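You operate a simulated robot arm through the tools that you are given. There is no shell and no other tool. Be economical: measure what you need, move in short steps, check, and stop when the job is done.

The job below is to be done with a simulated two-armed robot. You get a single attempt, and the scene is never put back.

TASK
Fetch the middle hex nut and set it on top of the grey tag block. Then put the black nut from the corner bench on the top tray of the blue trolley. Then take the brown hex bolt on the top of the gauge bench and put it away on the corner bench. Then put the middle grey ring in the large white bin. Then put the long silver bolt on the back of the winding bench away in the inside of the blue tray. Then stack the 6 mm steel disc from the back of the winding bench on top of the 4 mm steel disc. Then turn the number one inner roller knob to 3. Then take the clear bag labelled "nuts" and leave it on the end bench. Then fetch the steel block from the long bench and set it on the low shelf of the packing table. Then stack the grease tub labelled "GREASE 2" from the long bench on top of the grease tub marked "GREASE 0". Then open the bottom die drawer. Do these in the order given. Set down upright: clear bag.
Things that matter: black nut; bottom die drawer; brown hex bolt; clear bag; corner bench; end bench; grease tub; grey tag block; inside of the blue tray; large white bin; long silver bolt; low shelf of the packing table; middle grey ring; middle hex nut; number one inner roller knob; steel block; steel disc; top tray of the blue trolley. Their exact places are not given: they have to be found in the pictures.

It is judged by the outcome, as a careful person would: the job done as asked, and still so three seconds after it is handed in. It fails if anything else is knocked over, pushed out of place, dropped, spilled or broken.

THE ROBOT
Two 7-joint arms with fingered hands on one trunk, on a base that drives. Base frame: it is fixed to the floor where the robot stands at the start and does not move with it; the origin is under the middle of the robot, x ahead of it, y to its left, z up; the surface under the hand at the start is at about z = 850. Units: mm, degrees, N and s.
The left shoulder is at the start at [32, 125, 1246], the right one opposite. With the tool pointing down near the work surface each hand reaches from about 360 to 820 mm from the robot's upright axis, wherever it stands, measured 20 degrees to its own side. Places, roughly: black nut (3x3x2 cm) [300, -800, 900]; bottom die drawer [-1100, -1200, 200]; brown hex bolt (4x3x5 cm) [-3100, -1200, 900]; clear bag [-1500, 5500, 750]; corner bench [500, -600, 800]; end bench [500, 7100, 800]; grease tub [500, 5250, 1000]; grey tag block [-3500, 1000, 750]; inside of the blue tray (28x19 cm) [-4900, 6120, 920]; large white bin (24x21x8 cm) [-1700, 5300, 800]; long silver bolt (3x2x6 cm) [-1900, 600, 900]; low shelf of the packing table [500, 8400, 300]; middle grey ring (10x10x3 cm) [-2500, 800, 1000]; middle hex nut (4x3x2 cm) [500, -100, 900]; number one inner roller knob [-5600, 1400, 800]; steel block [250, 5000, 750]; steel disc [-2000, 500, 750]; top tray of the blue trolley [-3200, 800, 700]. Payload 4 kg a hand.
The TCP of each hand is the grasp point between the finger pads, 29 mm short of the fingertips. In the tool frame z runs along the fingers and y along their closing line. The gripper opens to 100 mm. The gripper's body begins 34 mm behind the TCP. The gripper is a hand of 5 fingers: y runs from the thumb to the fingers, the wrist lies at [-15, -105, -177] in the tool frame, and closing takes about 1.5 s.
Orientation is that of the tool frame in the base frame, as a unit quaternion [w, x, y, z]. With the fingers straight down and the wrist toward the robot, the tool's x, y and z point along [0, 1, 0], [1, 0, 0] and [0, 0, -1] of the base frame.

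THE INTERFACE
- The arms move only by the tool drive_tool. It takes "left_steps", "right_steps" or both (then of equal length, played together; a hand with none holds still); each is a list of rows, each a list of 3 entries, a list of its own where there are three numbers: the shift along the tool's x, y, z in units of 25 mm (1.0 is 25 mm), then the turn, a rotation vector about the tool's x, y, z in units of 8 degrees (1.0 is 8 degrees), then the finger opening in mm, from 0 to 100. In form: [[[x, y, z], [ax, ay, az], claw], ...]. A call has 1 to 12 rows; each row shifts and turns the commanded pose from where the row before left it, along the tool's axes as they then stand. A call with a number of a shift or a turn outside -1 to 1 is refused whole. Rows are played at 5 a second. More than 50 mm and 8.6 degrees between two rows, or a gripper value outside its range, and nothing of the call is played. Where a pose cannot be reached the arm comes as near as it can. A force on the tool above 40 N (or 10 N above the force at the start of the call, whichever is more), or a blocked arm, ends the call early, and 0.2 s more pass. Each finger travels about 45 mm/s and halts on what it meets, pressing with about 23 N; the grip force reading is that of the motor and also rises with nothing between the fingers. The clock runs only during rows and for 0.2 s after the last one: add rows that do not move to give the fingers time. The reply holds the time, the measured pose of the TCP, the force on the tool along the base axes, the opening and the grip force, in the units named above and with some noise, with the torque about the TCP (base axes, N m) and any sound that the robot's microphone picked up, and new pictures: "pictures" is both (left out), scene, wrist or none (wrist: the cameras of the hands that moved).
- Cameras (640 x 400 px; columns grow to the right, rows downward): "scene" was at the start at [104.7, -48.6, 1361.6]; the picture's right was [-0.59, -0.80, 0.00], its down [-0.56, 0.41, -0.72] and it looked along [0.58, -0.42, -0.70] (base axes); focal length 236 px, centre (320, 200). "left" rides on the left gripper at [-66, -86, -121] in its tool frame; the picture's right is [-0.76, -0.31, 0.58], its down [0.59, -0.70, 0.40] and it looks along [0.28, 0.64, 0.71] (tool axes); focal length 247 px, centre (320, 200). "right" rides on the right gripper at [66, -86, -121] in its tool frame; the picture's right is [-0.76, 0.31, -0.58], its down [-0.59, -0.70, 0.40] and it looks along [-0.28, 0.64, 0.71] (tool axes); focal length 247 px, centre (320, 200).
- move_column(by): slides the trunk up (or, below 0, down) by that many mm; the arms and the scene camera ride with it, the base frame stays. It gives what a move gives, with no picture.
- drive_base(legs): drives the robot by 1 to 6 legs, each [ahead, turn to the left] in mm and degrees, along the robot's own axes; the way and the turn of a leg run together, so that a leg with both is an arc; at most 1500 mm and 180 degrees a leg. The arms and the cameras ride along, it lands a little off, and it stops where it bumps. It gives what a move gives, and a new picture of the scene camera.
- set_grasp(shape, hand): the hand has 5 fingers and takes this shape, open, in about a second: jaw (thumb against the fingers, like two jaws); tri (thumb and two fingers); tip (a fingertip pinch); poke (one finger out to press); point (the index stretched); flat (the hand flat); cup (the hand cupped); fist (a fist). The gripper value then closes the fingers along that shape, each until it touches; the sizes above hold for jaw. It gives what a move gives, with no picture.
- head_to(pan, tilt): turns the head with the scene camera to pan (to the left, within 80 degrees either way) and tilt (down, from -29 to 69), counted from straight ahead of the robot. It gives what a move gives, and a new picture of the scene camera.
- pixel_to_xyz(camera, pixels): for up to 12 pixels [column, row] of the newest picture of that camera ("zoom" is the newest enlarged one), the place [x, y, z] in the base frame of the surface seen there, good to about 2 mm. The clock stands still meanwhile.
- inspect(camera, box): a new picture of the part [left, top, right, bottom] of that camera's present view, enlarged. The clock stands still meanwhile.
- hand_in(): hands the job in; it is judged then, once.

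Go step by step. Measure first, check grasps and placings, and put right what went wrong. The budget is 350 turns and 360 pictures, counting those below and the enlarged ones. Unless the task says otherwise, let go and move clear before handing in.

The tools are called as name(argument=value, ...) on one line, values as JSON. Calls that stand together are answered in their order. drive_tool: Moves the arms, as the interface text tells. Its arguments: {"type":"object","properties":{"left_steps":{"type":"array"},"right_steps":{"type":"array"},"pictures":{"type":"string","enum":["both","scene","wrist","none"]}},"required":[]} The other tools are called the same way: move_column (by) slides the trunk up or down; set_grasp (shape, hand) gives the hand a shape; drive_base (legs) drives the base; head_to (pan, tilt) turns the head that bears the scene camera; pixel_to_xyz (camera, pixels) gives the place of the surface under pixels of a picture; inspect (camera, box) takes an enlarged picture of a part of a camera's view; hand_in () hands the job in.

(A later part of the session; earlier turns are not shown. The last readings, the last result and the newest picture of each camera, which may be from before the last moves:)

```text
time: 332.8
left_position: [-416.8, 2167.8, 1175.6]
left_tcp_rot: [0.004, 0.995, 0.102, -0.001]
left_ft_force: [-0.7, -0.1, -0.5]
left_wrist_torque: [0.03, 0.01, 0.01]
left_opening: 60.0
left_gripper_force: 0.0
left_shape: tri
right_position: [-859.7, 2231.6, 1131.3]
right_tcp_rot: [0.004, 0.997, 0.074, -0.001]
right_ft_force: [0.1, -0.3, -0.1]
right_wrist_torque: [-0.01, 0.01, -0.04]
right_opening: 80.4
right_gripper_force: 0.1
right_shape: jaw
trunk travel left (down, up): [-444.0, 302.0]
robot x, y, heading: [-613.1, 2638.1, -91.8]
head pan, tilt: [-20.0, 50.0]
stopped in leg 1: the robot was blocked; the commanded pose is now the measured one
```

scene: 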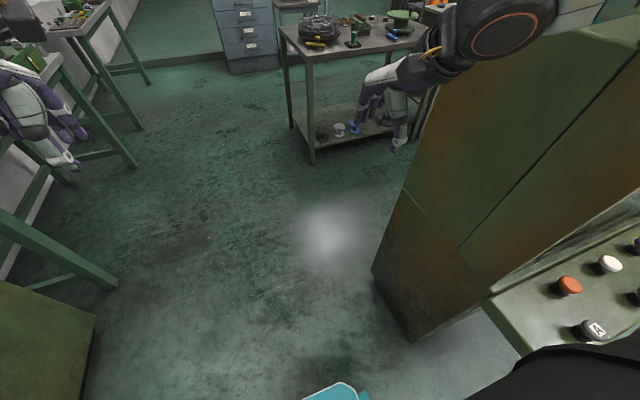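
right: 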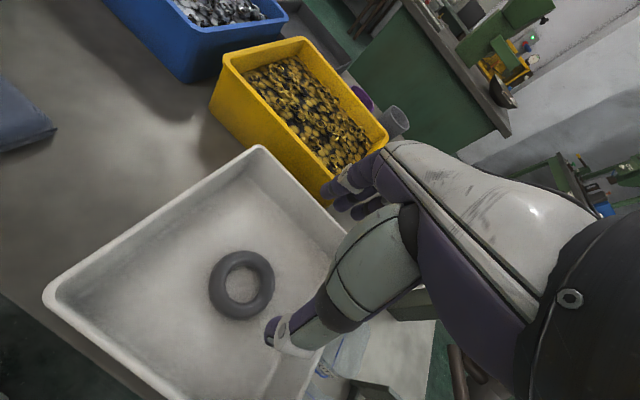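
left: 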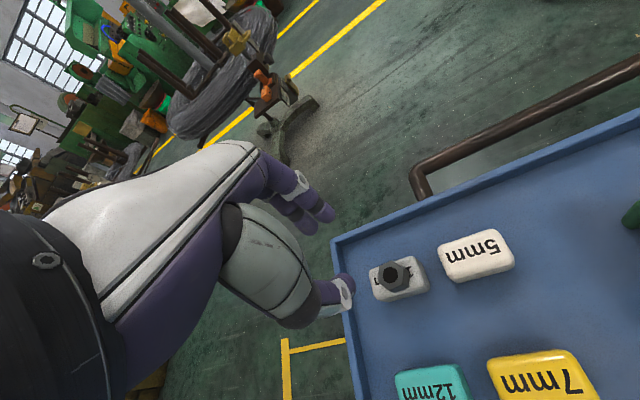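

I'm blocked by a console on the right (button at (590,328)). I measure it and then sidestep east.

pixel_to_xyz(camera="scene", pixels=[[490, 298], [520, 350], [590, 328], [560, 300], [410, 335], [60, 310], [95, 320], [30, 220], [150, 150]])

drive_base(legs=[[-200, 0]])

```text
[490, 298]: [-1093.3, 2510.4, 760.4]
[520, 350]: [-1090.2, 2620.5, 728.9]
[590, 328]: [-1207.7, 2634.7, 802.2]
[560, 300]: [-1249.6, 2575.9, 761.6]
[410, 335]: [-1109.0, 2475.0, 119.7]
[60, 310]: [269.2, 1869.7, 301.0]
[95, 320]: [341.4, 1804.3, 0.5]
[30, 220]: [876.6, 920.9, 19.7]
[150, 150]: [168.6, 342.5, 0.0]
```

```text
time: 334.4
left_position: [-417.4, 2364.8, 1173.1]
left_tcp_rot: [0.002, 0.995, 0.101, 0.001]
left_ft_force: [-0.2, 0.2, 0.5]
left_wrist_torque: [-0.01, 0.0, -0.01]
left_opening: 59.6
left_gripper_force: 0.0
left_shape: tri
right_position: [-859.3, 2427.8, 1128.5]
right_tcp_rot: [0.002, 0.997, 0.074, 0.002]
right_ft_force: [0.7, 0.1, 0.7]
right_wrist_torque: [0.0, 0.0, 0.02]
right_opening: 80.4
right_gripper_force: 0.0
right_shape: jaw
trunk travel left (down, up): [-444.0, 302.0]
robot x, y, heading: [-603.5, 2841.2, -91.5]
head pan, tilt: [-20.0, 50.0]
```

scene: 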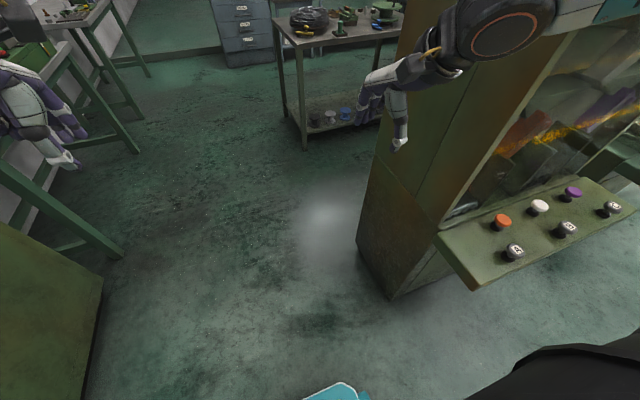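

The right elbow caught the tall cabinet. I sidestep 200 mm to the east and go on south.

drive_base(legs=[[0, 45], [300, 0], [0, -43.5], [1400, 0], [1250, 0]])

```text
time: 353.3
left_position: [-222.5, -547.4, 1172.8]
left_tcp_rot: [0.001, 0.994, 0.108, 0.001]
left_ft_force: [-0.8, -0.3, -0.7]
left_wrist_torque: [0.02, 0.0, -0.03]
left_opening: 60.0
left_gripper_force: 0.0
left_shape: tri
right_position: [-665.3, -487.6, 1127.8]
right_tcp_rot: [0.001, 0.997, 0.08, 0.001]
right_ft_force: [-0.1, -0.5, 0.6]
right_wrist_torque: [-0.03, -0.02, -0.04]
right_opening: 80.3
right_gripper_force: 0.1
right_shape: jaw
trunk travel left (down, up): [-444.0, 302.0]
robot x, y, heading: [-412.2, -74.4, -91.0]
head pan, tilt: [-20.0, 50.0]
```

scene: 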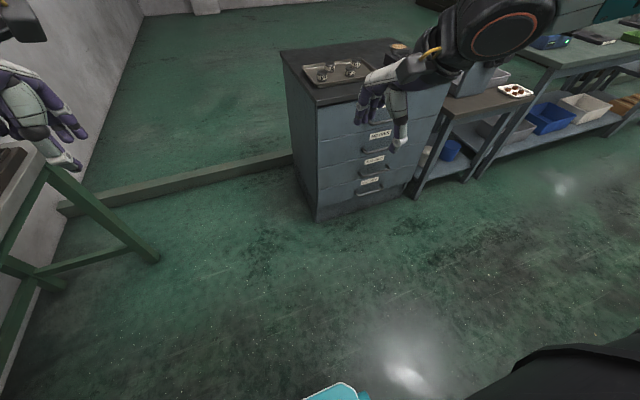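

Now west along the aisle to face the winding bench.

drive_base(legs=[[0, -86], [1500, 0], [0, -93]])

head_to(pan=0, tilt=40)

```text
time: 368.6
left_position: [-2154.0, 314.1, 1172.7]
left_tcp_rot: [-0.001, -0.127, 0.992, 0.002]
left_ft_force: [-0.1, -0.3, 0.7]
left_wrist_torque: [-0.04, 0.0, 0.01]
left_opening: 59.8
left_gripper_force: 0.1
left_shape: tri
right_position: [-1707.7, 273.1, 1128.3]
right_tcp_rot: [-0.001, -0.1, 0.995, 0.002]
right_ft_force: [0.1, 0.0, 0.5]
right_wrist_torque: [0.01, -0.01, -0.03]
right_opening: 80.0
right_gripper_force: 0.0
right_shape: jaw
trunk travel left (down, up): [-444.0, 302.0]
robot x, y, heading: [-1941.7, -151.7, 91.4]
head pan, tilt: [-20.0, 50.0]
```

scene: 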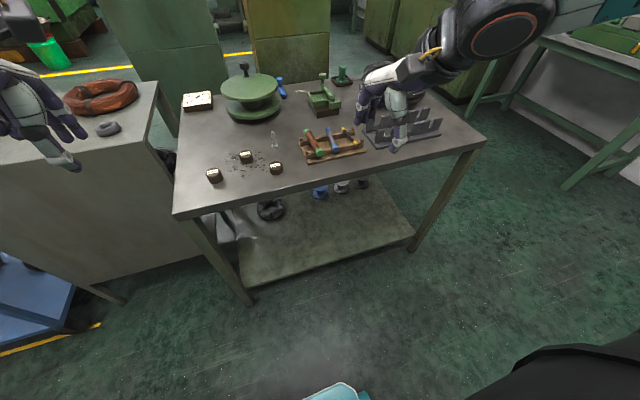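

```text
time: 369.5
left_position: [-2153.4, 314.5, 1173.8]
left_tcp_rot: [-0.002, -0.127, 0.992, 0.002]
left_ft_force: [-0.1, 0.3, -0.5]
left_wrist_torque: [-0.01, -0.02, 0.02]
left_opening: 59.9
left_gripper_force: 0.0
left_shape: tri
right_position: [-1708.8, 272.8, 1129.1]
right_tcp_rot: [-0.001, -0.1, 0.995, 0.0]
right_ft_force: [0.5, -0.1, 0.5]
right_wrist_torque: [-0.01, -0.01, 0.0]
right_opening: 80.4
right_gripper_force: 0.1
right_shape: jaw
trunk travel left (down, up): [-444.0, 302.0]
robot x, y, heading: [-1940.6, -149.1, 91.3]
head pan, tilt: [0.0, 40.0]
```

scene: 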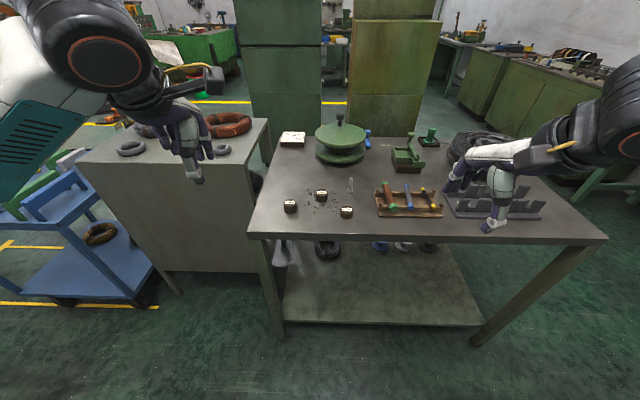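

The silver bolt is at (350,185), and three discs at (290,205), (321,195), (346,211). I enlarge.

inspect(camera="scene", box=[265, 155, 393, 235])

pixel_to_xyz(camera="scene", pixels=[[350, 181], [350, 188], [290, 202], [321, 192], [346, 208], [300, 233], [250, 233], [600, 238], [410, 200], [340, 150], [340, 120]])

```text
5.00 times, centred on (329, 195) of scene
```

zoom: 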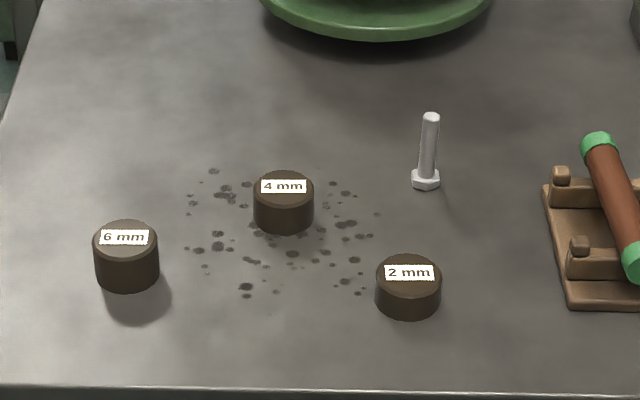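

```text
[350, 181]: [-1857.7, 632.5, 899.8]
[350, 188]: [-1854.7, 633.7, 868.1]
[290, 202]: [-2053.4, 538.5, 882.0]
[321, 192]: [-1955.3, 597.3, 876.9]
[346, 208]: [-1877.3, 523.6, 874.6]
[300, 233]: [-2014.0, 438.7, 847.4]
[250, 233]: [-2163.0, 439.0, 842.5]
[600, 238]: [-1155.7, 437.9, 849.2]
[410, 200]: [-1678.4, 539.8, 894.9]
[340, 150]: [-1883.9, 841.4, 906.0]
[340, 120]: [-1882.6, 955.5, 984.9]
```

The long bolt is at (-1856,633), standing on its head. I drive so it lies to the right hand.

drive_base(legs=[[0, 17.4], [366, 0], [0, -18]])

set_grasp(hand="right", shape="tri")

head_to(pan=-20, tilt=50)

```text
time: 373.8
left_position: [-2268.6, 657.3, 1173.1]
left_tcp_rot: [-0.001, -0.124, 0.992, 0.001]
left_ft_force: [-1.0, -0.2, 0.9]
left_wrist_torque: [0.01, -0.02, -0.02]
left_opening: 59.6
left_gripper_force: 0.0
left_shape: tri
right_position: [-1824.4, 612.3, 1127.9]
right_tcp_rot: [0.0, -0.098, 0.995, 0.001]
right_ft_force: [-0.3, -0.7, -0.7]
right_wrist_torque: [0.0, -0.02, 0.02]
right_opening: 80.3
right_gripper_force: 0.0
right_shape: jaw
trunk travel left (down, up): [-444.0, 302.0]
robot x, y, heading: [-2062.7, 187.2, 90.7]
head pan, tilt: [0.0, 40.0]
```

scene: 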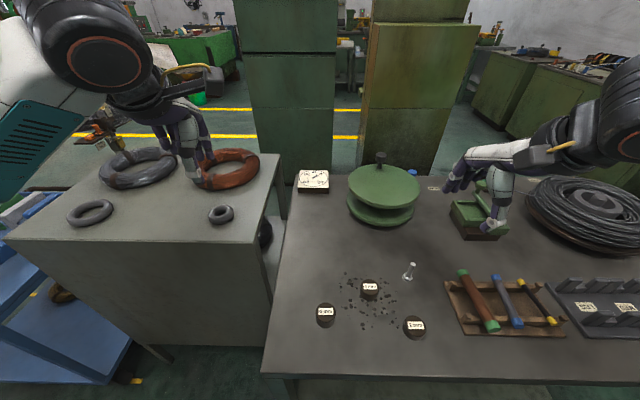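

```text
time: 374.7
left_position: [-2270.6, 656.0, 1173.3]
left_tcp_rot: [-0.001, -0.124, 0.992, 0.002]
left_ft_force: [-0.4, -0.1, 0.4]
left_wrist_torque: [-0.02, 0.02, 0.01]
left_opening: 59.9
left_gripper_force: 0.1
left_shape: tri
right_position: [-1825.5, 612.8, 1127.9]
right_tcp_rot: [-0.001, -0.097, 0.995, 0.001]
right_ft_force: [-1.1, -0.4, -0.1]
right_wrist_torque: [-0.01, -0.02, -0.02]
right_opening: 99.9
right_gripper_force: 0.0
right_shape: tri
trunk travel left (down, up): [-444.0, 302.0]
robot x, y, heading: [-2060.8, 189.0, 91.2]
head pan, tilt: [0.0, 40.0]
```

```text
time: 375.6
left_position: [-2269.3, 656.9, 1172.3]
left_tcp_rot: [-0.001, -0.124, 0.992, 0.001]
left_ft_force: [-0.2, 0.4, -0.3]
left_wrist_torque: [-0.01, 0.0, 0.0]
left_opening: 59.8
left_gripper_force: 0.1
left_shape: tri
right_position: [-1824.6, 613.4, 1127.8]
right_tcp_rot: [-0.001, -0.098, 0.995, 0.001]
right_ft_force: [-0.9, 1.1, -0.2]
right_wrist_torque: [0.0, -0.01, -0.01]
right_opening: 99.6
right_gripper_force: 0.0
right_shape: tri
trunk travel left (down, up): [-444.0, 302.0]
robot x, y, heading: [-2056.6, 188.8, 91.0]
head pan, tilt: [-20.0, 50.0]
```

scene: 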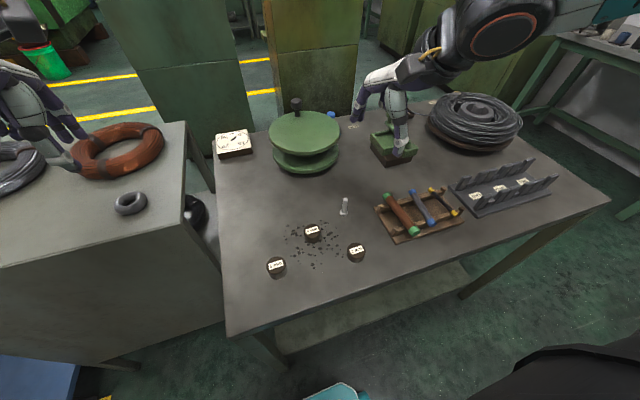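

inspect(camera="scene", box=[313, 186, 377, 226])

pixel_to_xyz(camera="zoom", pixels=[[325, 120], [325, 160], [315, 250], [300, 270], [340, 255], [310, 215], [325, 215]])

```text
10.00 times, centred on (345, 206) of scene
```

zoom: 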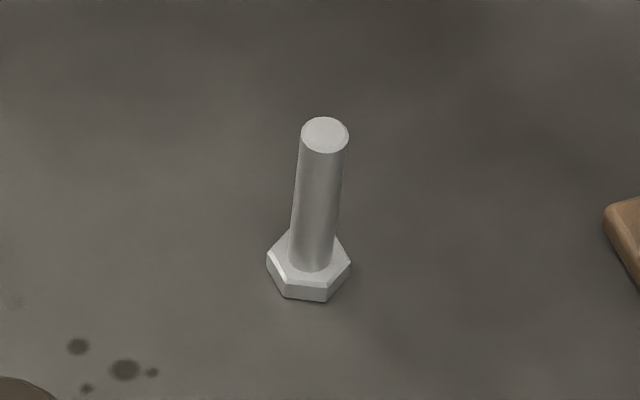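

```text
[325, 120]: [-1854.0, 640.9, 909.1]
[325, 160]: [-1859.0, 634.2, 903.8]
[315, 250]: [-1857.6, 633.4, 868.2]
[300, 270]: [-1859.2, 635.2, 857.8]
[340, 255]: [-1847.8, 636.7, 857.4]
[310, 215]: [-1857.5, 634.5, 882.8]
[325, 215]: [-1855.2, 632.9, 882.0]
```

Bolt axis (-1855.5,638), top 909. I move above and descend with the fingers open 50.

drive_tool(right_steps=[[[0.44, 0.6, 0], [0, 0, 0], 60], [[0.44, 0.6, 0], [0, 0, 0], 60], [[0, 0, 1], [0, 0, 0], 60], [[0, 0, 1], [0, 0, 0], 60], [[0, 0, 1], [0, 0, 0], 60], [[0, 0, 1], [0, 0, 0], 60], [[0, 0, 1], [0, 0, 0], 60], [[0, 0, 1], [0, 0, 0], 60], [[0, 0, 0.8], [0, 0, 0], 60], [[0, 0, 0], [0, 0, 0], 60]], pictures="wrist")

```text
time: 377.8
left_position: [-2269.5, 655.1, 1172.8]
left_tcp_rot: [-0.001, -0.125, 0.992, 0.001]
left_ft_force: [0.3, -0.3, 0.1]
left_wrist_torque: [0.0, 0.0, 0.0]
left_opening: 59.5
left_gripper_force: 0.1
left_shape: tri
right_position: [-1853.2, 639.1, 958.0]
right_tcp_rot: [-0.002, -0.097, 0.995, 0.001]
right_ft_force: [0.4, -0.5, 0.2]
right_wrist_torque: [-0.03, 0.02, 0.0]
right_opening: 60.2
right_gripper_force: 0.0
right_shape: tri
trunk travel left (down, up): [-444.0, 302.0]
robot x, y, heading: [-2058.2, 189.1, 91.2]
head pan, tilt: [-20.0, 50.0]
```

right: 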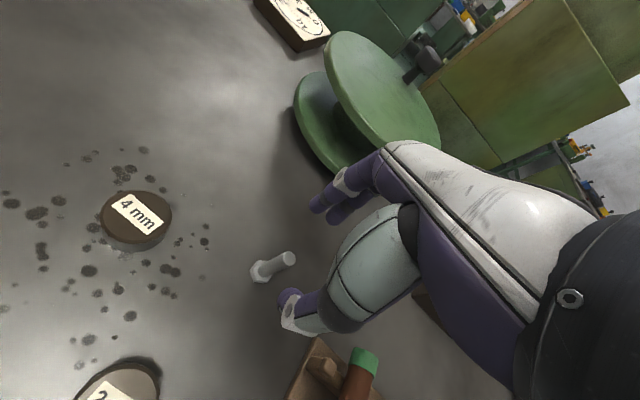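

drive_tool(right_steps=[[[0, 0, 0.9], [0, 0, 0], 60], [[0, 0, 0.9], [0, 0, 0], 60], [[0, 0, 0.8], [0, 0, 0], 60], [[0, 0, 0], [0, 0, 0], 60]], pictures="none")

inspect(camera="right", box=[230, 180, 390, 280])

```text
time: 378.8
left_position: [-2270.4, 656.0, 1173.8]
left_tcp_rot: [-0.001, -0.125, 0.992, 0.002]
left_ft_force: [0.0, 0.0, 0.8]
left_wrist_torque: [-0.02, 0.0, -0.01]
left_opening: 59.6
left_gripper_force: 0.1
left_shape: tri
right_position: [-1851.3, 637.2, 891.6]
right_tcp_rot: [-0.001, -0.098, 0.995, 0.001]
right_ft_force: [0.0, -1.1, 0.6]
right_wrist_torque: [0.0, -0.02, 0.0]
right_opening: 60.4
right_gripper_force: 0.1
right_shape: tri
trunk travel left (down, up): [-444.0, 302.0]
robot x, y, heading: [-2058.1, 186.7, 91.2]
head pan, tilt: [-20.0, 50.0]
```

```text
4.00 times, centred on (310, 230) of right
```

zoom: 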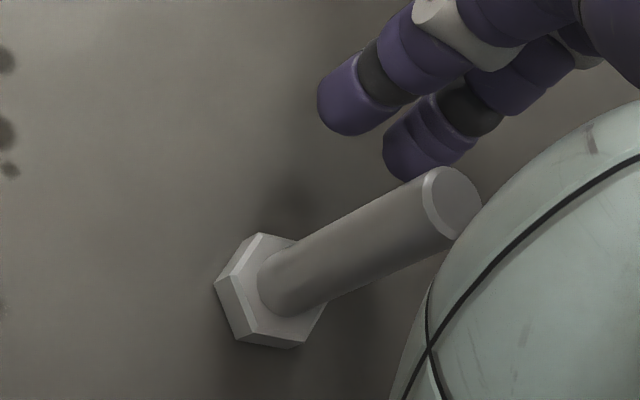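

Good position. I close and lift.

drive_tool(right_steps=[[[0, 0, 0], [0, 0, 0], 0], [[0, 0, 0], [0, 0, 0], 0], [[0, 0, 0], [0, 0, 0], 0], [[0, 0, 0], [0, 0, 0], 0], [[0, 0, 0], [0, 0, 0], 0], [[0, 0, 0], [0, 0, 0], 0], [[0, 0, 0], [0, 0, 0], 0], [[0, 0, 0], [0, 0, 0], 0], [[0, 0, -0.5], [0, 0, 0], 0], [[0, 0, -1], [0, 0, 0], 0], [[0, 0, -1], [0, 0, 0], 0]], pictures="none")

inspect(camera="right", box=[230, 180, 390, 280])

```text
time: 381.2
left_position: [-2269.7, 655.8, 1172.3]
left_tcp_rot: [0.0, -0.124, 0.992, 0.002]
left_ft_force: [-0.2, -0.1, 0.2]
left_wrist_torque: [-0.02, -0.01, 0.0]
left_opening: 60.1
left_gripper_force: 0.0
left_shape: tri
right_position: [-1852.6, 638.0, 956.1]
right_tcp_rot: [-0.001, -0.097, 0.995, 0.001]
right_ft_force: [0.2, -0.7, 0.3]
right_wrist_torque: [0.02, -0.01, -0.03]
right_opening: 0.6
right_gripper_force: 22.9
right_shape: tri
trunk travel left (down, up): [-444.0, 302.0]
robot x, y, heading: [-2061.6, 190.7, 91.3]
head pan, tilt: [-20.0, 50.0]
```

```text
4.00 times, centred on (310, 230) of right
```

zoom: 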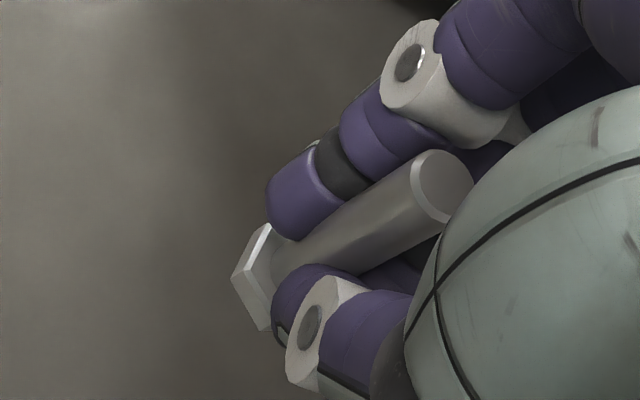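

The bolt is held. I raise it and go west to scout the way to the blue tray.

drive_tool(right_steps=[[[0, 0, -1], [0, 0, 0], 0], [[0, 0, -1], [0, 0, 0], 0], [[0, 0, -1], [0, 0, 0], 0], [[0, 0, -1], [0, 0, 0], 0], [[0, 0, -1], [0, 0, 0], 0], [[0, 0, -1], [0, 0, 0], 0], [[0, 0, -1], [0, 0, 0], 0]], pictures="none")

drive_base(legs=[[-340, 0], [0, 90], [1000, 0], [870, 0], [0, -90]])

head_to(pan=10, tilt=20)

```text
time: 382.8
left_position: [-2270.3, 655.6, 1173.7]
left_tcp_rot: [0.0, -0.124, 0.992, 0.002]
left_ft_force: [0.3, -0.9, 0.1]
left_wrist_torque: [0.01, 0.0, -0.03]
left_opening: 59.7
left_gripper_force: 0.1
left_shape: tri
right_position: [-1852.5, 636.7, 1128.6]
right_tcp_rot: [-0.001, -0.098, 0.995, 0.001]
right_ft_force: [0.0, 0.5, -1.3]
right_wrist_torque: [0.04, -0.01, 0.02]
right_opening: 0.3
right_gripper_force: 23.1
right_shape: tri
trunk travel left (down, up): [-444.0, 302.0]
robot x, y, heading: [-2061.3, 189.6, 91.2]
head pan, tilt: [-20.0, 50.0]
```

```text
time: 401.7
left_position: [-4111.3, 224.0, 1172.4]
left_tcp_rot: [-0.001, -0.14, 0.99, 0.003]
left_ft_force: [0.1, -0.1, 0.0]
left_wrist_torque: [0.02, -0.02, -0.02]
left_opening: 59.7
left_gripper_force: 0.0
left_shape: tri
right_position: [-3694.7, 216.5, 1129.8]
right_tcp_rot: [-0.001, -0.112, 0.994, 0.0]
right_ft_force: [0.4, -0.3, -0.8]
right_wrist_torque: [-0.01, -0.02, 0.01]
right_opening: 0.0
right_gripper_force: 23.3
right_shape: tri
trunk travel left (down, up): [-444.0, 302.0]
robot x, y, heading: [-3889.5, -238.5, 92.6]
head pan, tilt: [-20.0, 50.0]
```

scene: 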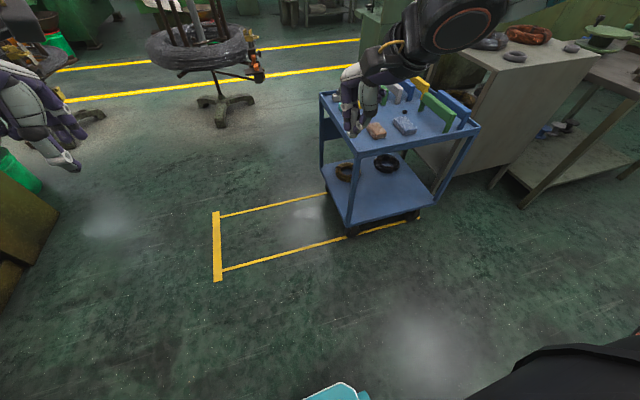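

```text
time: 402.7
left_position: [-4111.1, 223.2, 1172.3]
left_tcp_rot: [-0.001, -0.14, 0.99, 0.002]
left_ft_force: [0.0, -0.9, 0.4]
left_wrist_torque: [0.01, -0.02, -0.01]
left_opening: 59.9
left_gripper_force: 0.1
left_shape: tri
right_position: [-3695.4, 216.7, 1129.1]
right_tcp_rot: [-0.001, -0.112, 0.994, 0.001]
right_ft_force: [0.1, -0.1, -0.8]
right_wrist_torque: [0.03, -0.02, -0.06]
right_opening: 0.0
right_gripper_force: 23.1
right_shape: tri
trunk travel left (down, up): [-444.0, 302.0]
robot x, y, heading: [-3886.5, -233.6, 92.6]
head pan, tilt: [10.0, 20.0]
```

scene: 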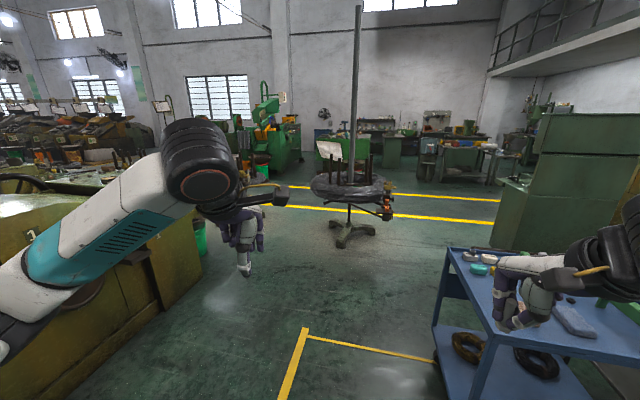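

inspect(camera="right", box=[230, 180, 390, 280])

inspect(camera="scene", box=[190, 60, 510, 260])

pixel_to_xyz(camera="scene", pixels=[[350, 240], [375, 232], [320, 190], [385, 210], [200, 240], [205, 285], [440, 250], [290, 150], [330, 150], [400, 140], [490, 250], [240, 150]])

```text
4.00 times, centred on (310, 230) of right
```

zoom: 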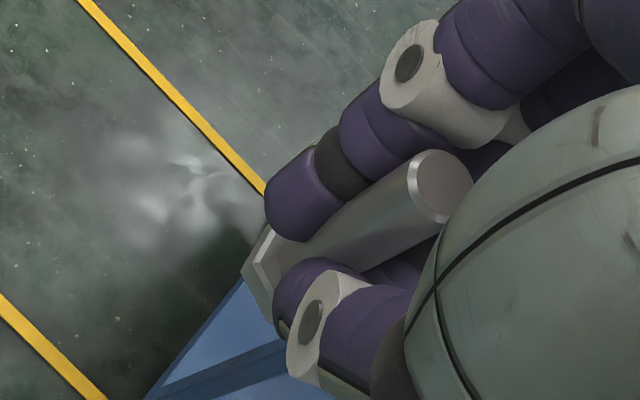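

```text
2.00 times, centred on (350, 160) of scene
```

zoom: 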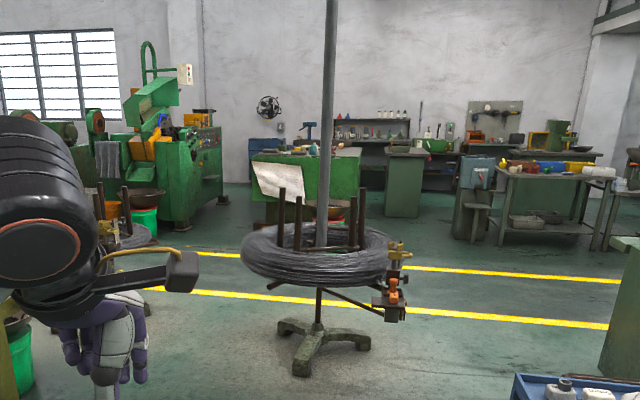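

```text
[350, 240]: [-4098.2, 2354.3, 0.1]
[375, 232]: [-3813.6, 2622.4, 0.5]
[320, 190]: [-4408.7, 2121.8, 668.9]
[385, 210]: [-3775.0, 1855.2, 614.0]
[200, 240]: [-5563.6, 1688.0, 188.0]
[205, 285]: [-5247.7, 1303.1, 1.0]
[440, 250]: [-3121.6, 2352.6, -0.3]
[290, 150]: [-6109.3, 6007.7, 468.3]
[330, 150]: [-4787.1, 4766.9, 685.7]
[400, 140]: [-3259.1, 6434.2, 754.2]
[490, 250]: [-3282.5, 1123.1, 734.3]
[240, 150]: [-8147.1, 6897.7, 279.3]
```

The bolt is still held. A reel stand is at (-4090,2120); I thread between it and the trolley to the north.

drive_base(legs=[[1380, 0], [0, -55], [850, 0], [0, 52.5], [1400, 0], [500, 0]])

head_to(pan=30, tilt=20)

```text
time: 427.9
left_position: [-3377.9, 4055.3, 1172.0]
left_tcp_rot: [-0.001, -0.1, 0.995, 0.001]
left_ft_force: [0.8, 0.1, 0.7]
left_wrist_torque: [-0.02, 0.02, 0.01]
left_opening: 59.6
left_gripper_force: 0.1
left_shape: tri
right_position: [-2961.5, 4015.9, 1129.7]
right_tcp_rot: [-0.001, -0.072, 0.997, 0.0]
right_ft_force: [-0.1, 1.2, 0.0]
right_wrist_torque: [-0.03, 0.02, 0.01]
right_opening: 0.0
right_gripper_force: 22.7
right_shape: tri
trunk travel left (down, up): [-444.0, 302.0]
robot x, y, heading: [-3191.6, 3579.9, 88.3]
head pan, tilt: [10.0, 20.0]
```

scene: 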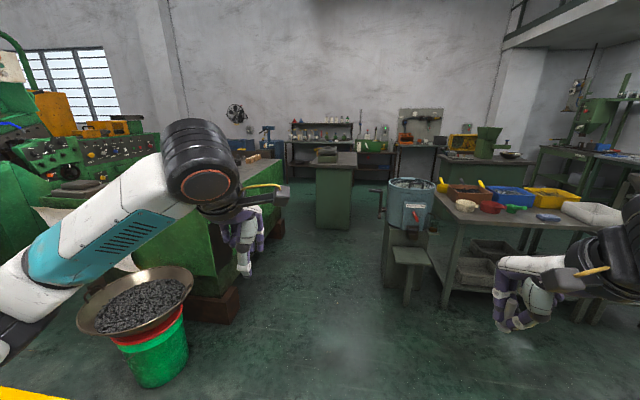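

```text
time: 428.7
left_position: [-3377.4, 4055.6, 1173.2]
left_tcp_rot: [-0.001, -0.101, 0.995, 0.002]
left_ft_force: [0.5, 0.0, 0.2]
left_wrist_torque: [-0.03, 0.02, -0.01]
left_opening: 59.7
left_gripper_force: 0.1
left_shape: tri
right_position: [-2961.4, 4016.5, 1129.2]
right_tcp_rot: [-0.001, -0.072, 0.997, 0.002]
right_ft_force: [-0.4, 0.4, -0.2]
right_wrist_torque: [0.0, 0.0, 0.05]
right_opening: 0.1
right_gripper_force: 22.4
right_shape: tri
trunk travel left (down, up): [-444.0, 302.0]
robot x, y, heading: [-3190.4, 3581.9, 88.3]
head pan, tilt: [30.0, 20.0]
```

scene: 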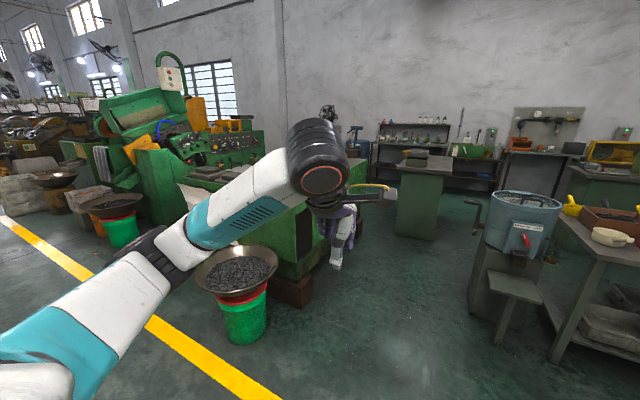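

pixel_to_xyz(camera="scene", pixels=[[240, 270], [278, 265], [300, 290], [475, 205], [480, 290], [430, 200], [355, 140], [200, 200], [250, 150], [400, 235]])

drive_base(legs=[[0, 5], [1500, 0]])

head_to(pan=50, tilt=30)

```text
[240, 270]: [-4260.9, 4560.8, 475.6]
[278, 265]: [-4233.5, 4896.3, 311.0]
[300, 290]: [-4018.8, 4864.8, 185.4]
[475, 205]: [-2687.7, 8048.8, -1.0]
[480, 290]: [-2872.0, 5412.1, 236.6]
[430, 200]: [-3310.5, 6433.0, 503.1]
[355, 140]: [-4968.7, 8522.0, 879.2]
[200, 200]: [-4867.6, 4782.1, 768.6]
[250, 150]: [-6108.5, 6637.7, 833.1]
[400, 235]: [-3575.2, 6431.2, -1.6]
```

```text
time: 436.6
left_position: [-3495.9, 5532.9, 1172.8]
left_tcp_rot: [-0.001, -0.141, 0.99, 0.002]
left_ft_force: [-0.3, 0.4, -0.3]
left_wrist_torque: [0.02, 0.02, 0.0]
left_opening: 59.7
left_gripper_force: 0.0
left_shape: tri
right_position: [-3077.2, 5527.7, 1128.9]
right_tcp_rot: [-0.001, -0.114, 0.994, 0.001]
right_ft_force: [0.3, 0.8, -0.4]
right_wrist_torque: [0.0, -0.01, -0.01]
right_opening: 0.1
right_gripper_force: 22.7
right_shape: tri
trunk travel left (down, up): [-444.0, 302.0]
robot x, y, heading: [-3272.5, 5072.8, 92.9]
head pan, tilt: [30.0, 20.0]
```

scene: 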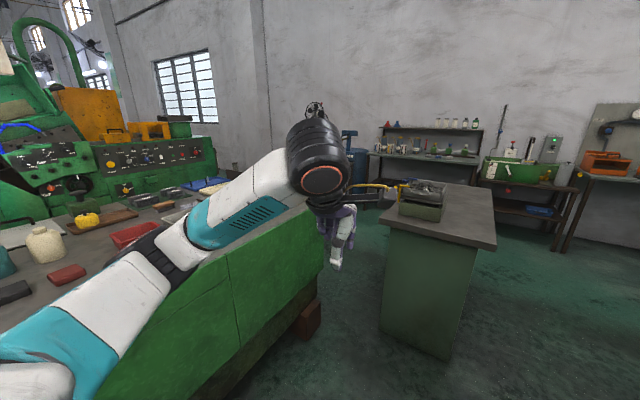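

```text
time: 437.4
left_position: [-3495.6, 5533.7, 1173.0]
left_tcp_rot: [0.0, -0.141, 0.99, 0.002]
left_ft_force: [0.0, -0.8, 0.5]
left_wrist_torque: [-0.01, 0.01, 0.01]
left_opening: 59.8
left_gripper_force: 0.0
left_shape: tri
right_position: [-3077.5, 5526.9, 1129.7]
right_tcp_rot: [0.0, -0.113, 0.994, 0.002]
right_ft_force: [-0.9, -0.8, -0.8]
right_wrist_torque: [-0.06, 0.0, 0.02]
right_opening: 0.0
right_gripper_force: 22.4
right_shape: tri
trunk travel left (down, up): [-444.0, 302.0]
robot x, y, heading: [-3269.8, 5073.6, 92.9]
head pan, tilt: [50.0, 30.0]
```

scene: 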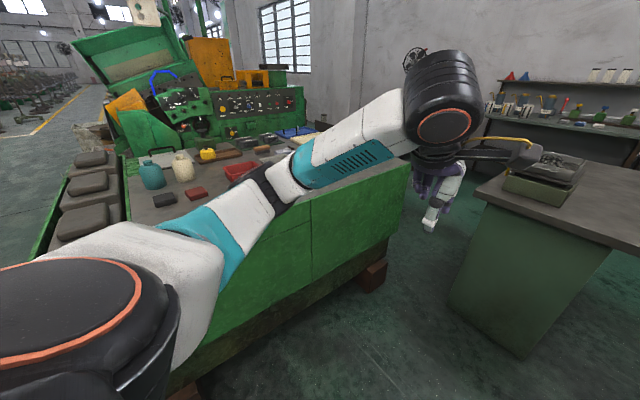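

A blue tray shows at (295,131) on the green bench. I enlarge and measure.

inspect(camera="scene", box=[130, 90, 354, 230])

pixel_to_xyz(camera="scene", pixels=[[280, 131], [300, 128], [312, 130], [295, 134], [235, 170], [205, 155], [330, 175], [400, 165], [150, 180], [120, 195], [190, 100]])

```text
2.86 times, centred on (242, 160) of scene
```

zoom: 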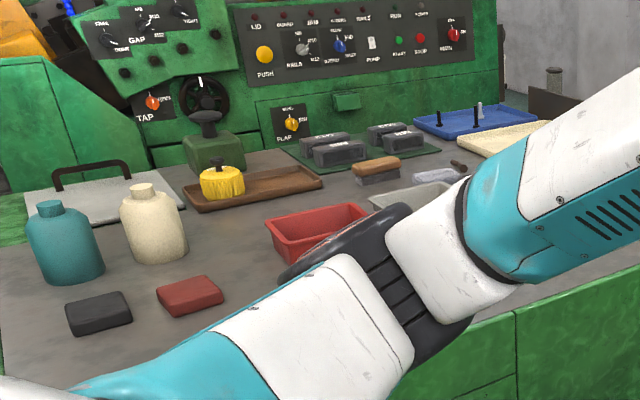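

```text
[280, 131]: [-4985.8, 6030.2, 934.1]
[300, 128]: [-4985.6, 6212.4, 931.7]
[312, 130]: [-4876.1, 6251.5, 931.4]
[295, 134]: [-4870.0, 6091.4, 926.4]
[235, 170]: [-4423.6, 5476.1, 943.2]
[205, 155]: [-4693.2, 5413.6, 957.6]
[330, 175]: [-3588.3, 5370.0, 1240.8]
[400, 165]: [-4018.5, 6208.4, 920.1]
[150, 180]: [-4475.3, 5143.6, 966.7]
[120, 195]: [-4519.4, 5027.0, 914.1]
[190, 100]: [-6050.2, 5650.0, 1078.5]
```

The blue tray is at about (-4890,6130,928), near the bench's north end, so I must reach it from the north. I look ahead for a way round the green cabinet.

head_to(pan=-15, tilt=30)

pixel_to_xyz(camera="scene", pixels=[[240, 200], [310, 210], [330, 170], [230, 330], [300, 340], [350, 230], [400, 200], [450, 250], [480, 220], [280, 180]])

```text
time: 438.8
left_position: [-3495.0, 5532.6, 1173.2]
left_tcp_rot: [-0.002, -0.141, 0.99, 0.002]
left_ft_force: [-0.1, 0.1, -0.4]
left_wrist_torque: [0.01, 0.01, 0.03]
left_opening: 60.0
left_gripper_force: 0.1
left_shape: tri
right_position: [-3077.8, 5527.1, 1128.4]
right_tcp_rot: [-0.001, -0.113, 0.994, 0.001]
right_ft_force: [-1.0, 1.1, -1.2]
right_wrist_torque: [-0.01, -0.03, -0.02]
right_opening: 0.2
right_gripper_force: 23.0
right_shape: tri
trunk travel left (down, up): [-444.0, 302.0]
robot x, y, heading: [-3271.4, 5073.9, 92.8]
head pan, tilt: [-15.0, 30.0]
```

scene: 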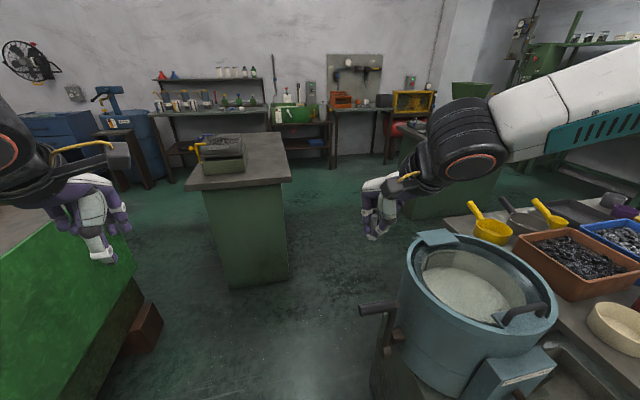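

```text
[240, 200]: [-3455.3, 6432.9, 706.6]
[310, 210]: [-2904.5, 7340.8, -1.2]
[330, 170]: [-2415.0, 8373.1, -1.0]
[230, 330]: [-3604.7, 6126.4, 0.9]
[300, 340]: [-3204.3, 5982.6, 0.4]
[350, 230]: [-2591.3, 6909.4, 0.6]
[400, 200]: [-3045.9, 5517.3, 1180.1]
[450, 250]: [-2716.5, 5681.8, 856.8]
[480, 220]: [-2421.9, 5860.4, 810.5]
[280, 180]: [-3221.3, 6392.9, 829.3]
```

There is room to pass: round the cabinet's east side and then west along the north aisle. I drive it in stages.

drive_base(legs=[[0, 9.2], [620, 0], [0, -57], [877, 0], [0, 45], [1150, 0]])

drive_base(legs=[[0, 90]])

head_to(pan=15, tilt=30)

```text
time: 457.2
left_position: [-2998.5, 7908.8, 1173.5]
left_tcp_rot: [-0.001, -0.12, 0.993, 0.002]
left_ft_force: [-0.2, -0.2, 0.8]
left_wrist_torque: [-0.01, 0.01, 0.0]
left_opening: 60.0
left_gripper_force: 0.1
left_shape: tri
right_position: [-2582.6, 7884.0, 1129.5]
right_tcp_rot: [-0.001, -0.092, 0.996, 0.001]
right_ft_force: [0.7, -0.4, -1.0]
right_wrist_torque: [-0.02, 0.0, 0.02]
right_opening: 0.0
right_gripper_force: 23.3
right_shape: tri
trunk travel left (down, up): [-444.0, 302.0]
robot x, y, heading: [-2798.4, 7442.4, 90.3]
head pan, tilt: [-15.0, 30.0]
```

scene: 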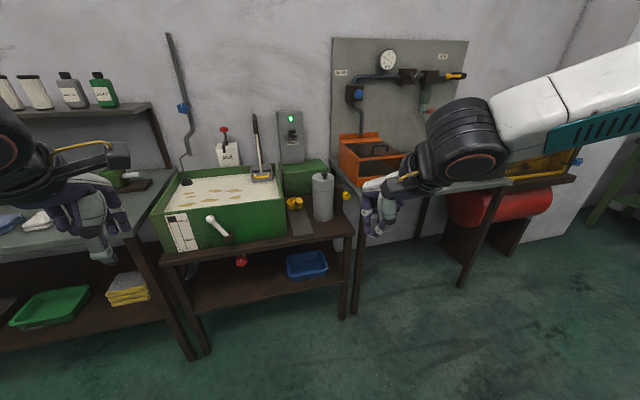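

```text
time: 461.6
left_position: [-3262.2, 7230.7, 1172.6]
left_tcp_rot: [0.001, 0.789, -0.614, 0.0]
left_ft_force: [0.0, 0.0, 0.5]
left_wrist_torque: [-0.02, -0.01, 0.01]
left_opening: 59.9
left_gripper_force: 0.1
left_shape: tri
right_position: [-3242.4, 7647.5, 1130.1]
right_tcp_rot: [0.001, 0.773, -0.635, 0.0]
right_ft_force: [0.6, 0.5, -0.4]
right_wrist_torque: [0.0, 0.03, -0.02]
right_opening: 0.1
right_gripper_force: 23.5
right_shape: tri
trunk travel left (down, up): [-444.0, 302.0]
robot x, y, heading: [-2793.9, 7437.4, -179.0]
head pan, tilt: [-15.0, 30.0]
```

scene: 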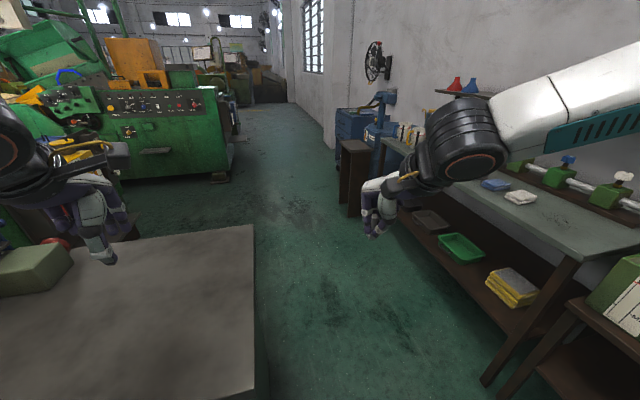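

```text
time: 462.5
left_position: [-3262.2, 7231.5, 1172.7]
left_tcp_rot: [0.002, 0.789, -0.614, 0.0]
left_ft_force: [1.0, 0.0, 0.7]
left_wrist_torque: [-0.02, 0.01, 0.0]
left_opening: 60.0
left_gripper_force: 0.0
left_shape: tri
right_position: [-3240.6, 7647.4, 1128.6]
right_tcp_rot: [0.001, 0.772, -0.635, 0.0]
right_ft_force: [-0.3, -0.1, -1.1]
right_wrist_torque: [-0.05, -0.04, -0.04]
right_opening: 0.0
right_gripper_force: 22.6
right_shape: tri
trunk travel left (down, up): [-444.0, 302.0]
robot x, y, heading: [-2795.9, 7443.7, -179.1]
head pan, tilt: [15.0, 30.0]
```

scene: 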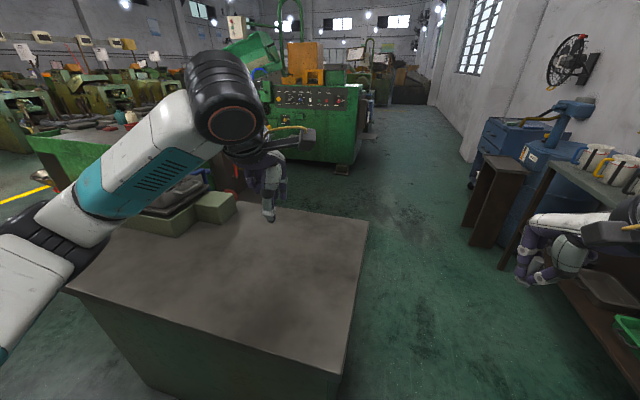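

pixel_to_xyz(camera="scene", pixels=[[365, 225], [335, 365], [500, 265], [560, 200], [475, 230], [345, 165], [365, 150], [290, 170], [240, 210], [420, 190]])

```text
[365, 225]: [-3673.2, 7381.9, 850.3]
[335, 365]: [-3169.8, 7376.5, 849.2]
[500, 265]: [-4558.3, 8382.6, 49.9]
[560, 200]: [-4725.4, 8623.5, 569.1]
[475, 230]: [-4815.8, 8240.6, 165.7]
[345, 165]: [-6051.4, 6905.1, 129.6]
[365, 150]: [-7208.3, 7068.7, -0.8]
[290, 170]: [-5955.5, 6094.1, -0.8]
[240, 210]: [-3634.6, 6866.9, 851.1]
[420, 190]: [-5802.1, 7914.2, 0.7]
```

I sidestep north a bit, then go west along the aisle and turn south.

drive_base(legs=[[0, -46], [350, 0], [0, 46], [1500, 0], [130, 0], [0, 90]])

head_to(pan=0, tilt=35)

```text
time: 481.0
left_position: [-4468.7, 7182.1, 1172.6]
left_tcp_rot: [0.001, 0.992, 0.125, 0.0]
left_ft_force: [-0.6, -0.3, 0.9]
left_wrist_torque: [0.01, 0.01, -0.03]
left_opening: 59.8
left_gripper_force: 0.0
left_shape: tri
right_position: [-4885.6, 7200.1, 1130.0]
right_tcp_rot: [0.001, 0.995, 0.098, 0.001]
right_ft_force: [0.6, 0.0, -0.4]
right_wrist_torque: [0.01, 0.01, -0.04]
right_opening: 0.0
right_gripper_force: 23.3
right_shape: tri
trunk travel left (down, up): [-444.0, 302.0]
robot x, y, heading: [-4676.3, 7647.8, -88.9]
head pan, tilt: [15.0, 30.0]
```

scene: 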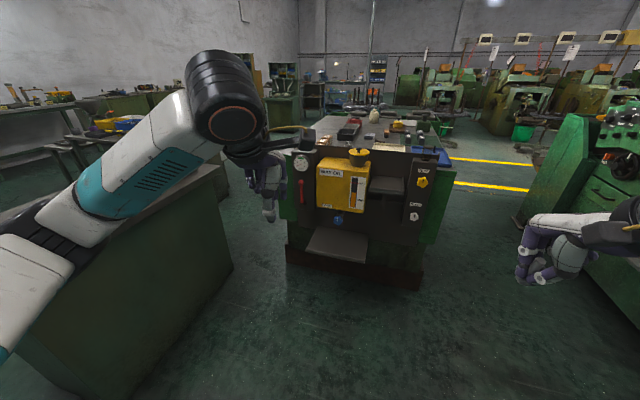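

```text
time: 481.7
left_position: [-4468.3, 7181.2, 1173.2]
left_tcp_rot: [0.002, 0.992, 0.125, 0.0]
left_ft_force: [-0.1, 0.1, 0.7]
left_wrist_torque: [-0.01, -0.02, 0.02]
left_opening: 59.9
left_gripper_force: 0.1
left_shape: tri
right_position: [-4884.4, 7200.1, 1129.0]
right_tcp_rot: [0.001, 0.995, 0.098, 0.001]
right_ft_force: [0.0, -0.7, -0.7]
right_wrist_torque: [0.01, -0.02, 0.02]
right_opening: 0.0
right_gripper_force: 23.0
right_shape: tri
trunk travel left (down, up): [-444.0, 302.0]
robot x, y, heading: [-4676.4, 7651.2, -89.1]
head pan, tilt: [0.0, 35.0]
```

scene: 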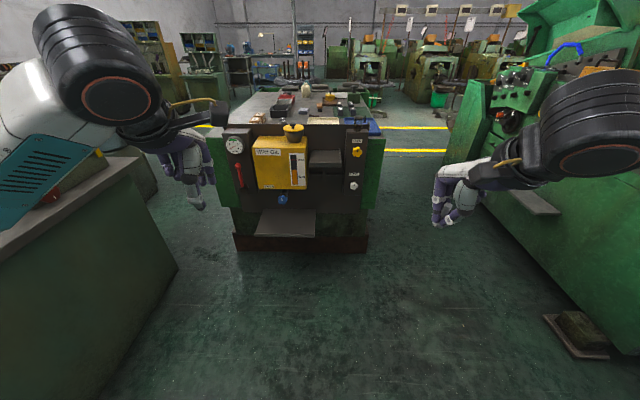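

The bench's north face is ahead, the blue tray at (373,125). I measure.

pixel_to_xyz(camera="scene", pixels=[[375, 125], [362, 127], [384, 140], [366, 230], [285, 225], [325, 160], [357, 152], [310, 130], [230, 150], [480, 200], [350, 118], [362, 115]])

inspect(camera="scene", box=[220, 80, 412, 200])

```text
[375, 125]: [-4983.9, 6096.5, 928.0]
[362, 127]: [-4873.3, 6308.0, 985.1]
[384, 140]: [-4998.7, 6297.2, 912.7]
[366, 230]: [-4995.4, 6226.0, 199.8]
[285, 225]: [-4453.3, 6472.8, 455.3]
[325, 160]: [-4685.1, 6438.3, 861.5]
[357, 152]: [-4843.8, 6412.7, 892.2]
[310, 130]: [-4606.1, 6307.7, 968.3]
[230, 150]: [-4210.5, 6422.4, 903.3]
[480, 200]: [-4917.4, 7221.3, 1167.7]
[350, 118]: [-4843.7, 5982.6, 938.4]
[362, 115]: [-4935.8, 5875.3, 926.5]
```

```text
3.33 times, centred on (316, 140) of scene
```

zoom: 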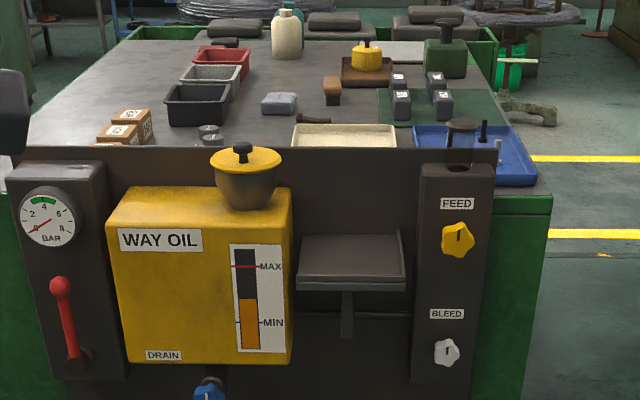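

From the west side it is better: aisle between x -5000 and the machine. I check the pedal block and machine face.

pixel_to_xyz(camera="scene", pixels=[[545, 318], [575, 355], [500, 250], [540, 210], [520, 180], [470, 150], [450, 130]])

drive_base(legs=[[0, -91], [640, 0], [0, 90]])

```text
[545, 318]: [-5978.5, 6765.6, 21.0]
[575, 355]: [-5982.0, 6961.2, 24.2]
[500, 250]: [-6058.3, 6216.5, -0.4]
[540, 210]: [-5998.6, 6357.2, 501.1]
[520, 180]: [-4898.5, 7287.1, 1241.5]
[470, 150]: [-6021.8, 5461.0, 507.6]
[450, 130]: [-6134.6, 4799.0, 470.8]
```

```text
time: 493.1
left_position: [-5115.6, 7167.6, 1173.2]
left_tcp_rot: [0.001, 0.993, 0.118, 0.001]
left_ft_force: [0.1, -0.1, -1.1]
left_wrist_torque: [0.03, -0.04, -0.02]
left_opening: 59.5
left_gripper_force: 0.0
left_shape: tri
right_position: [-5531.7, 7192.2, 1129.5]
right_tcp_rot: [0.0, 0.996, 0.091, 0.001]
right_ft_force: [1.0, -1.2, -1.5]
right_wrist_torque: [0.01, -0.01, -0.01]
right_opening: 0.0
right_gripper_force: 22.9
right_shape: tri
trunk travel left (down, up): [-444.0, 302.0]
robot x, y, heading: [-5317.9, 7633.7, -89.9]
head pan, tilt: [0.0, 35.0]
```

scene: 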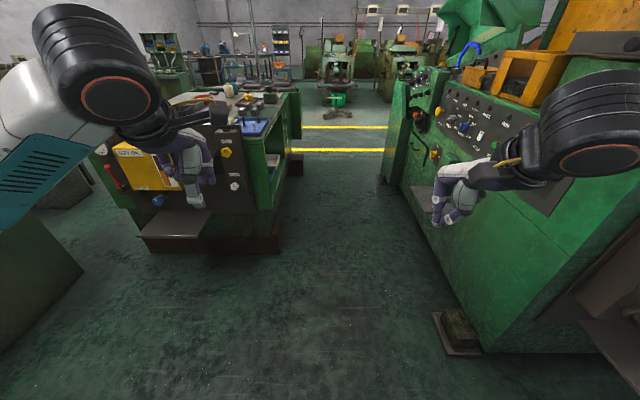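

I drive down the aisle to y≈6343 and turn to face the tray.

drive_base(legs=[[1290, 0], [0, 90]])

head_to(pan=-15, tilt=50)

```text
time: 503.4
left_position: [-4839.0, 6548.9, 1173.7]
left_tcp_rot: [0.001, 0.627, 0.779, 0.002]
left_ft_force: [0.0, 0.4, 0.4]
left_wrist_torque: [0.0, -0.03, 0.01]
left_opening: 59.9
left_gripper_force: 0.1
left_shape: tri
right_position: [-4872.1, 6132.8, 1130.7]
right_tcp_rot: [0.0, 0.648, 0.762, 0.001]
right_ft_force: [0.0, 0.2, -1.0]
right_wrist_torque: [-0.02, -0.01, 0.0]
right_opening: 0.0
right_gripper_force: 23.5
right_shape: tri
trunk travel left (down, up): [-444.0, 302.0]
robot x, y, heading: [-5310.7, 6355.5, -0.8]
head pan, tilt: [0.0, 35.0]
```

scene: 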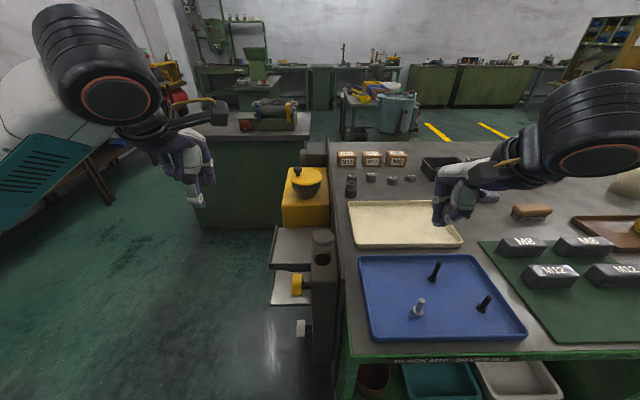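

```text
time: 504.2
left_position: [-4837.5, 6548.0, 1173.2]
left_tcp_rot: [0.001, 0.628, 0.778, 0.001]
left_ft_force: [0.6, 0.0, 0.1]
left_wrist_torque: [0.01, -0.01, 0.0]
left_opening: 59.9
left_gripper_force: 0.0
left_shape: tri
right_position: [-4872.3, 6131.9, 1129.7]
right_tcp_rot: [0.0, 0.648, 0.762, 0.002]
right_ft_force: [0.0, 0.4, -1.0]
right_wrist_torque: [-0.02, -0.03, 0.02]
right_opening: 0.0
right_gripper_force: 23.3
right_shape: tri
trunk travel left (down, up): [-444.0, 302.0]
robot x, y, heading: [-5313.7, 6355.1, -1.0]
head pan, tilt: [-15.0, 50.0]
```

scene: 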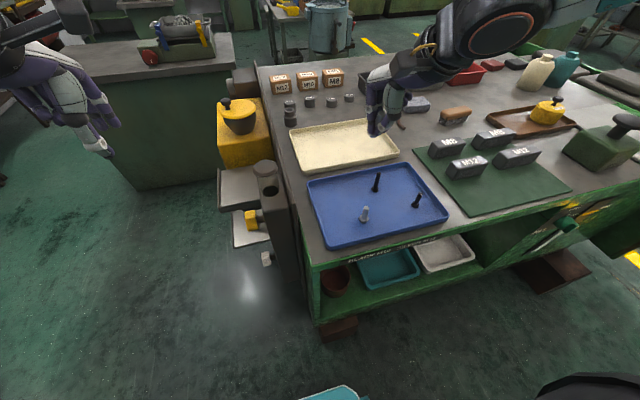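

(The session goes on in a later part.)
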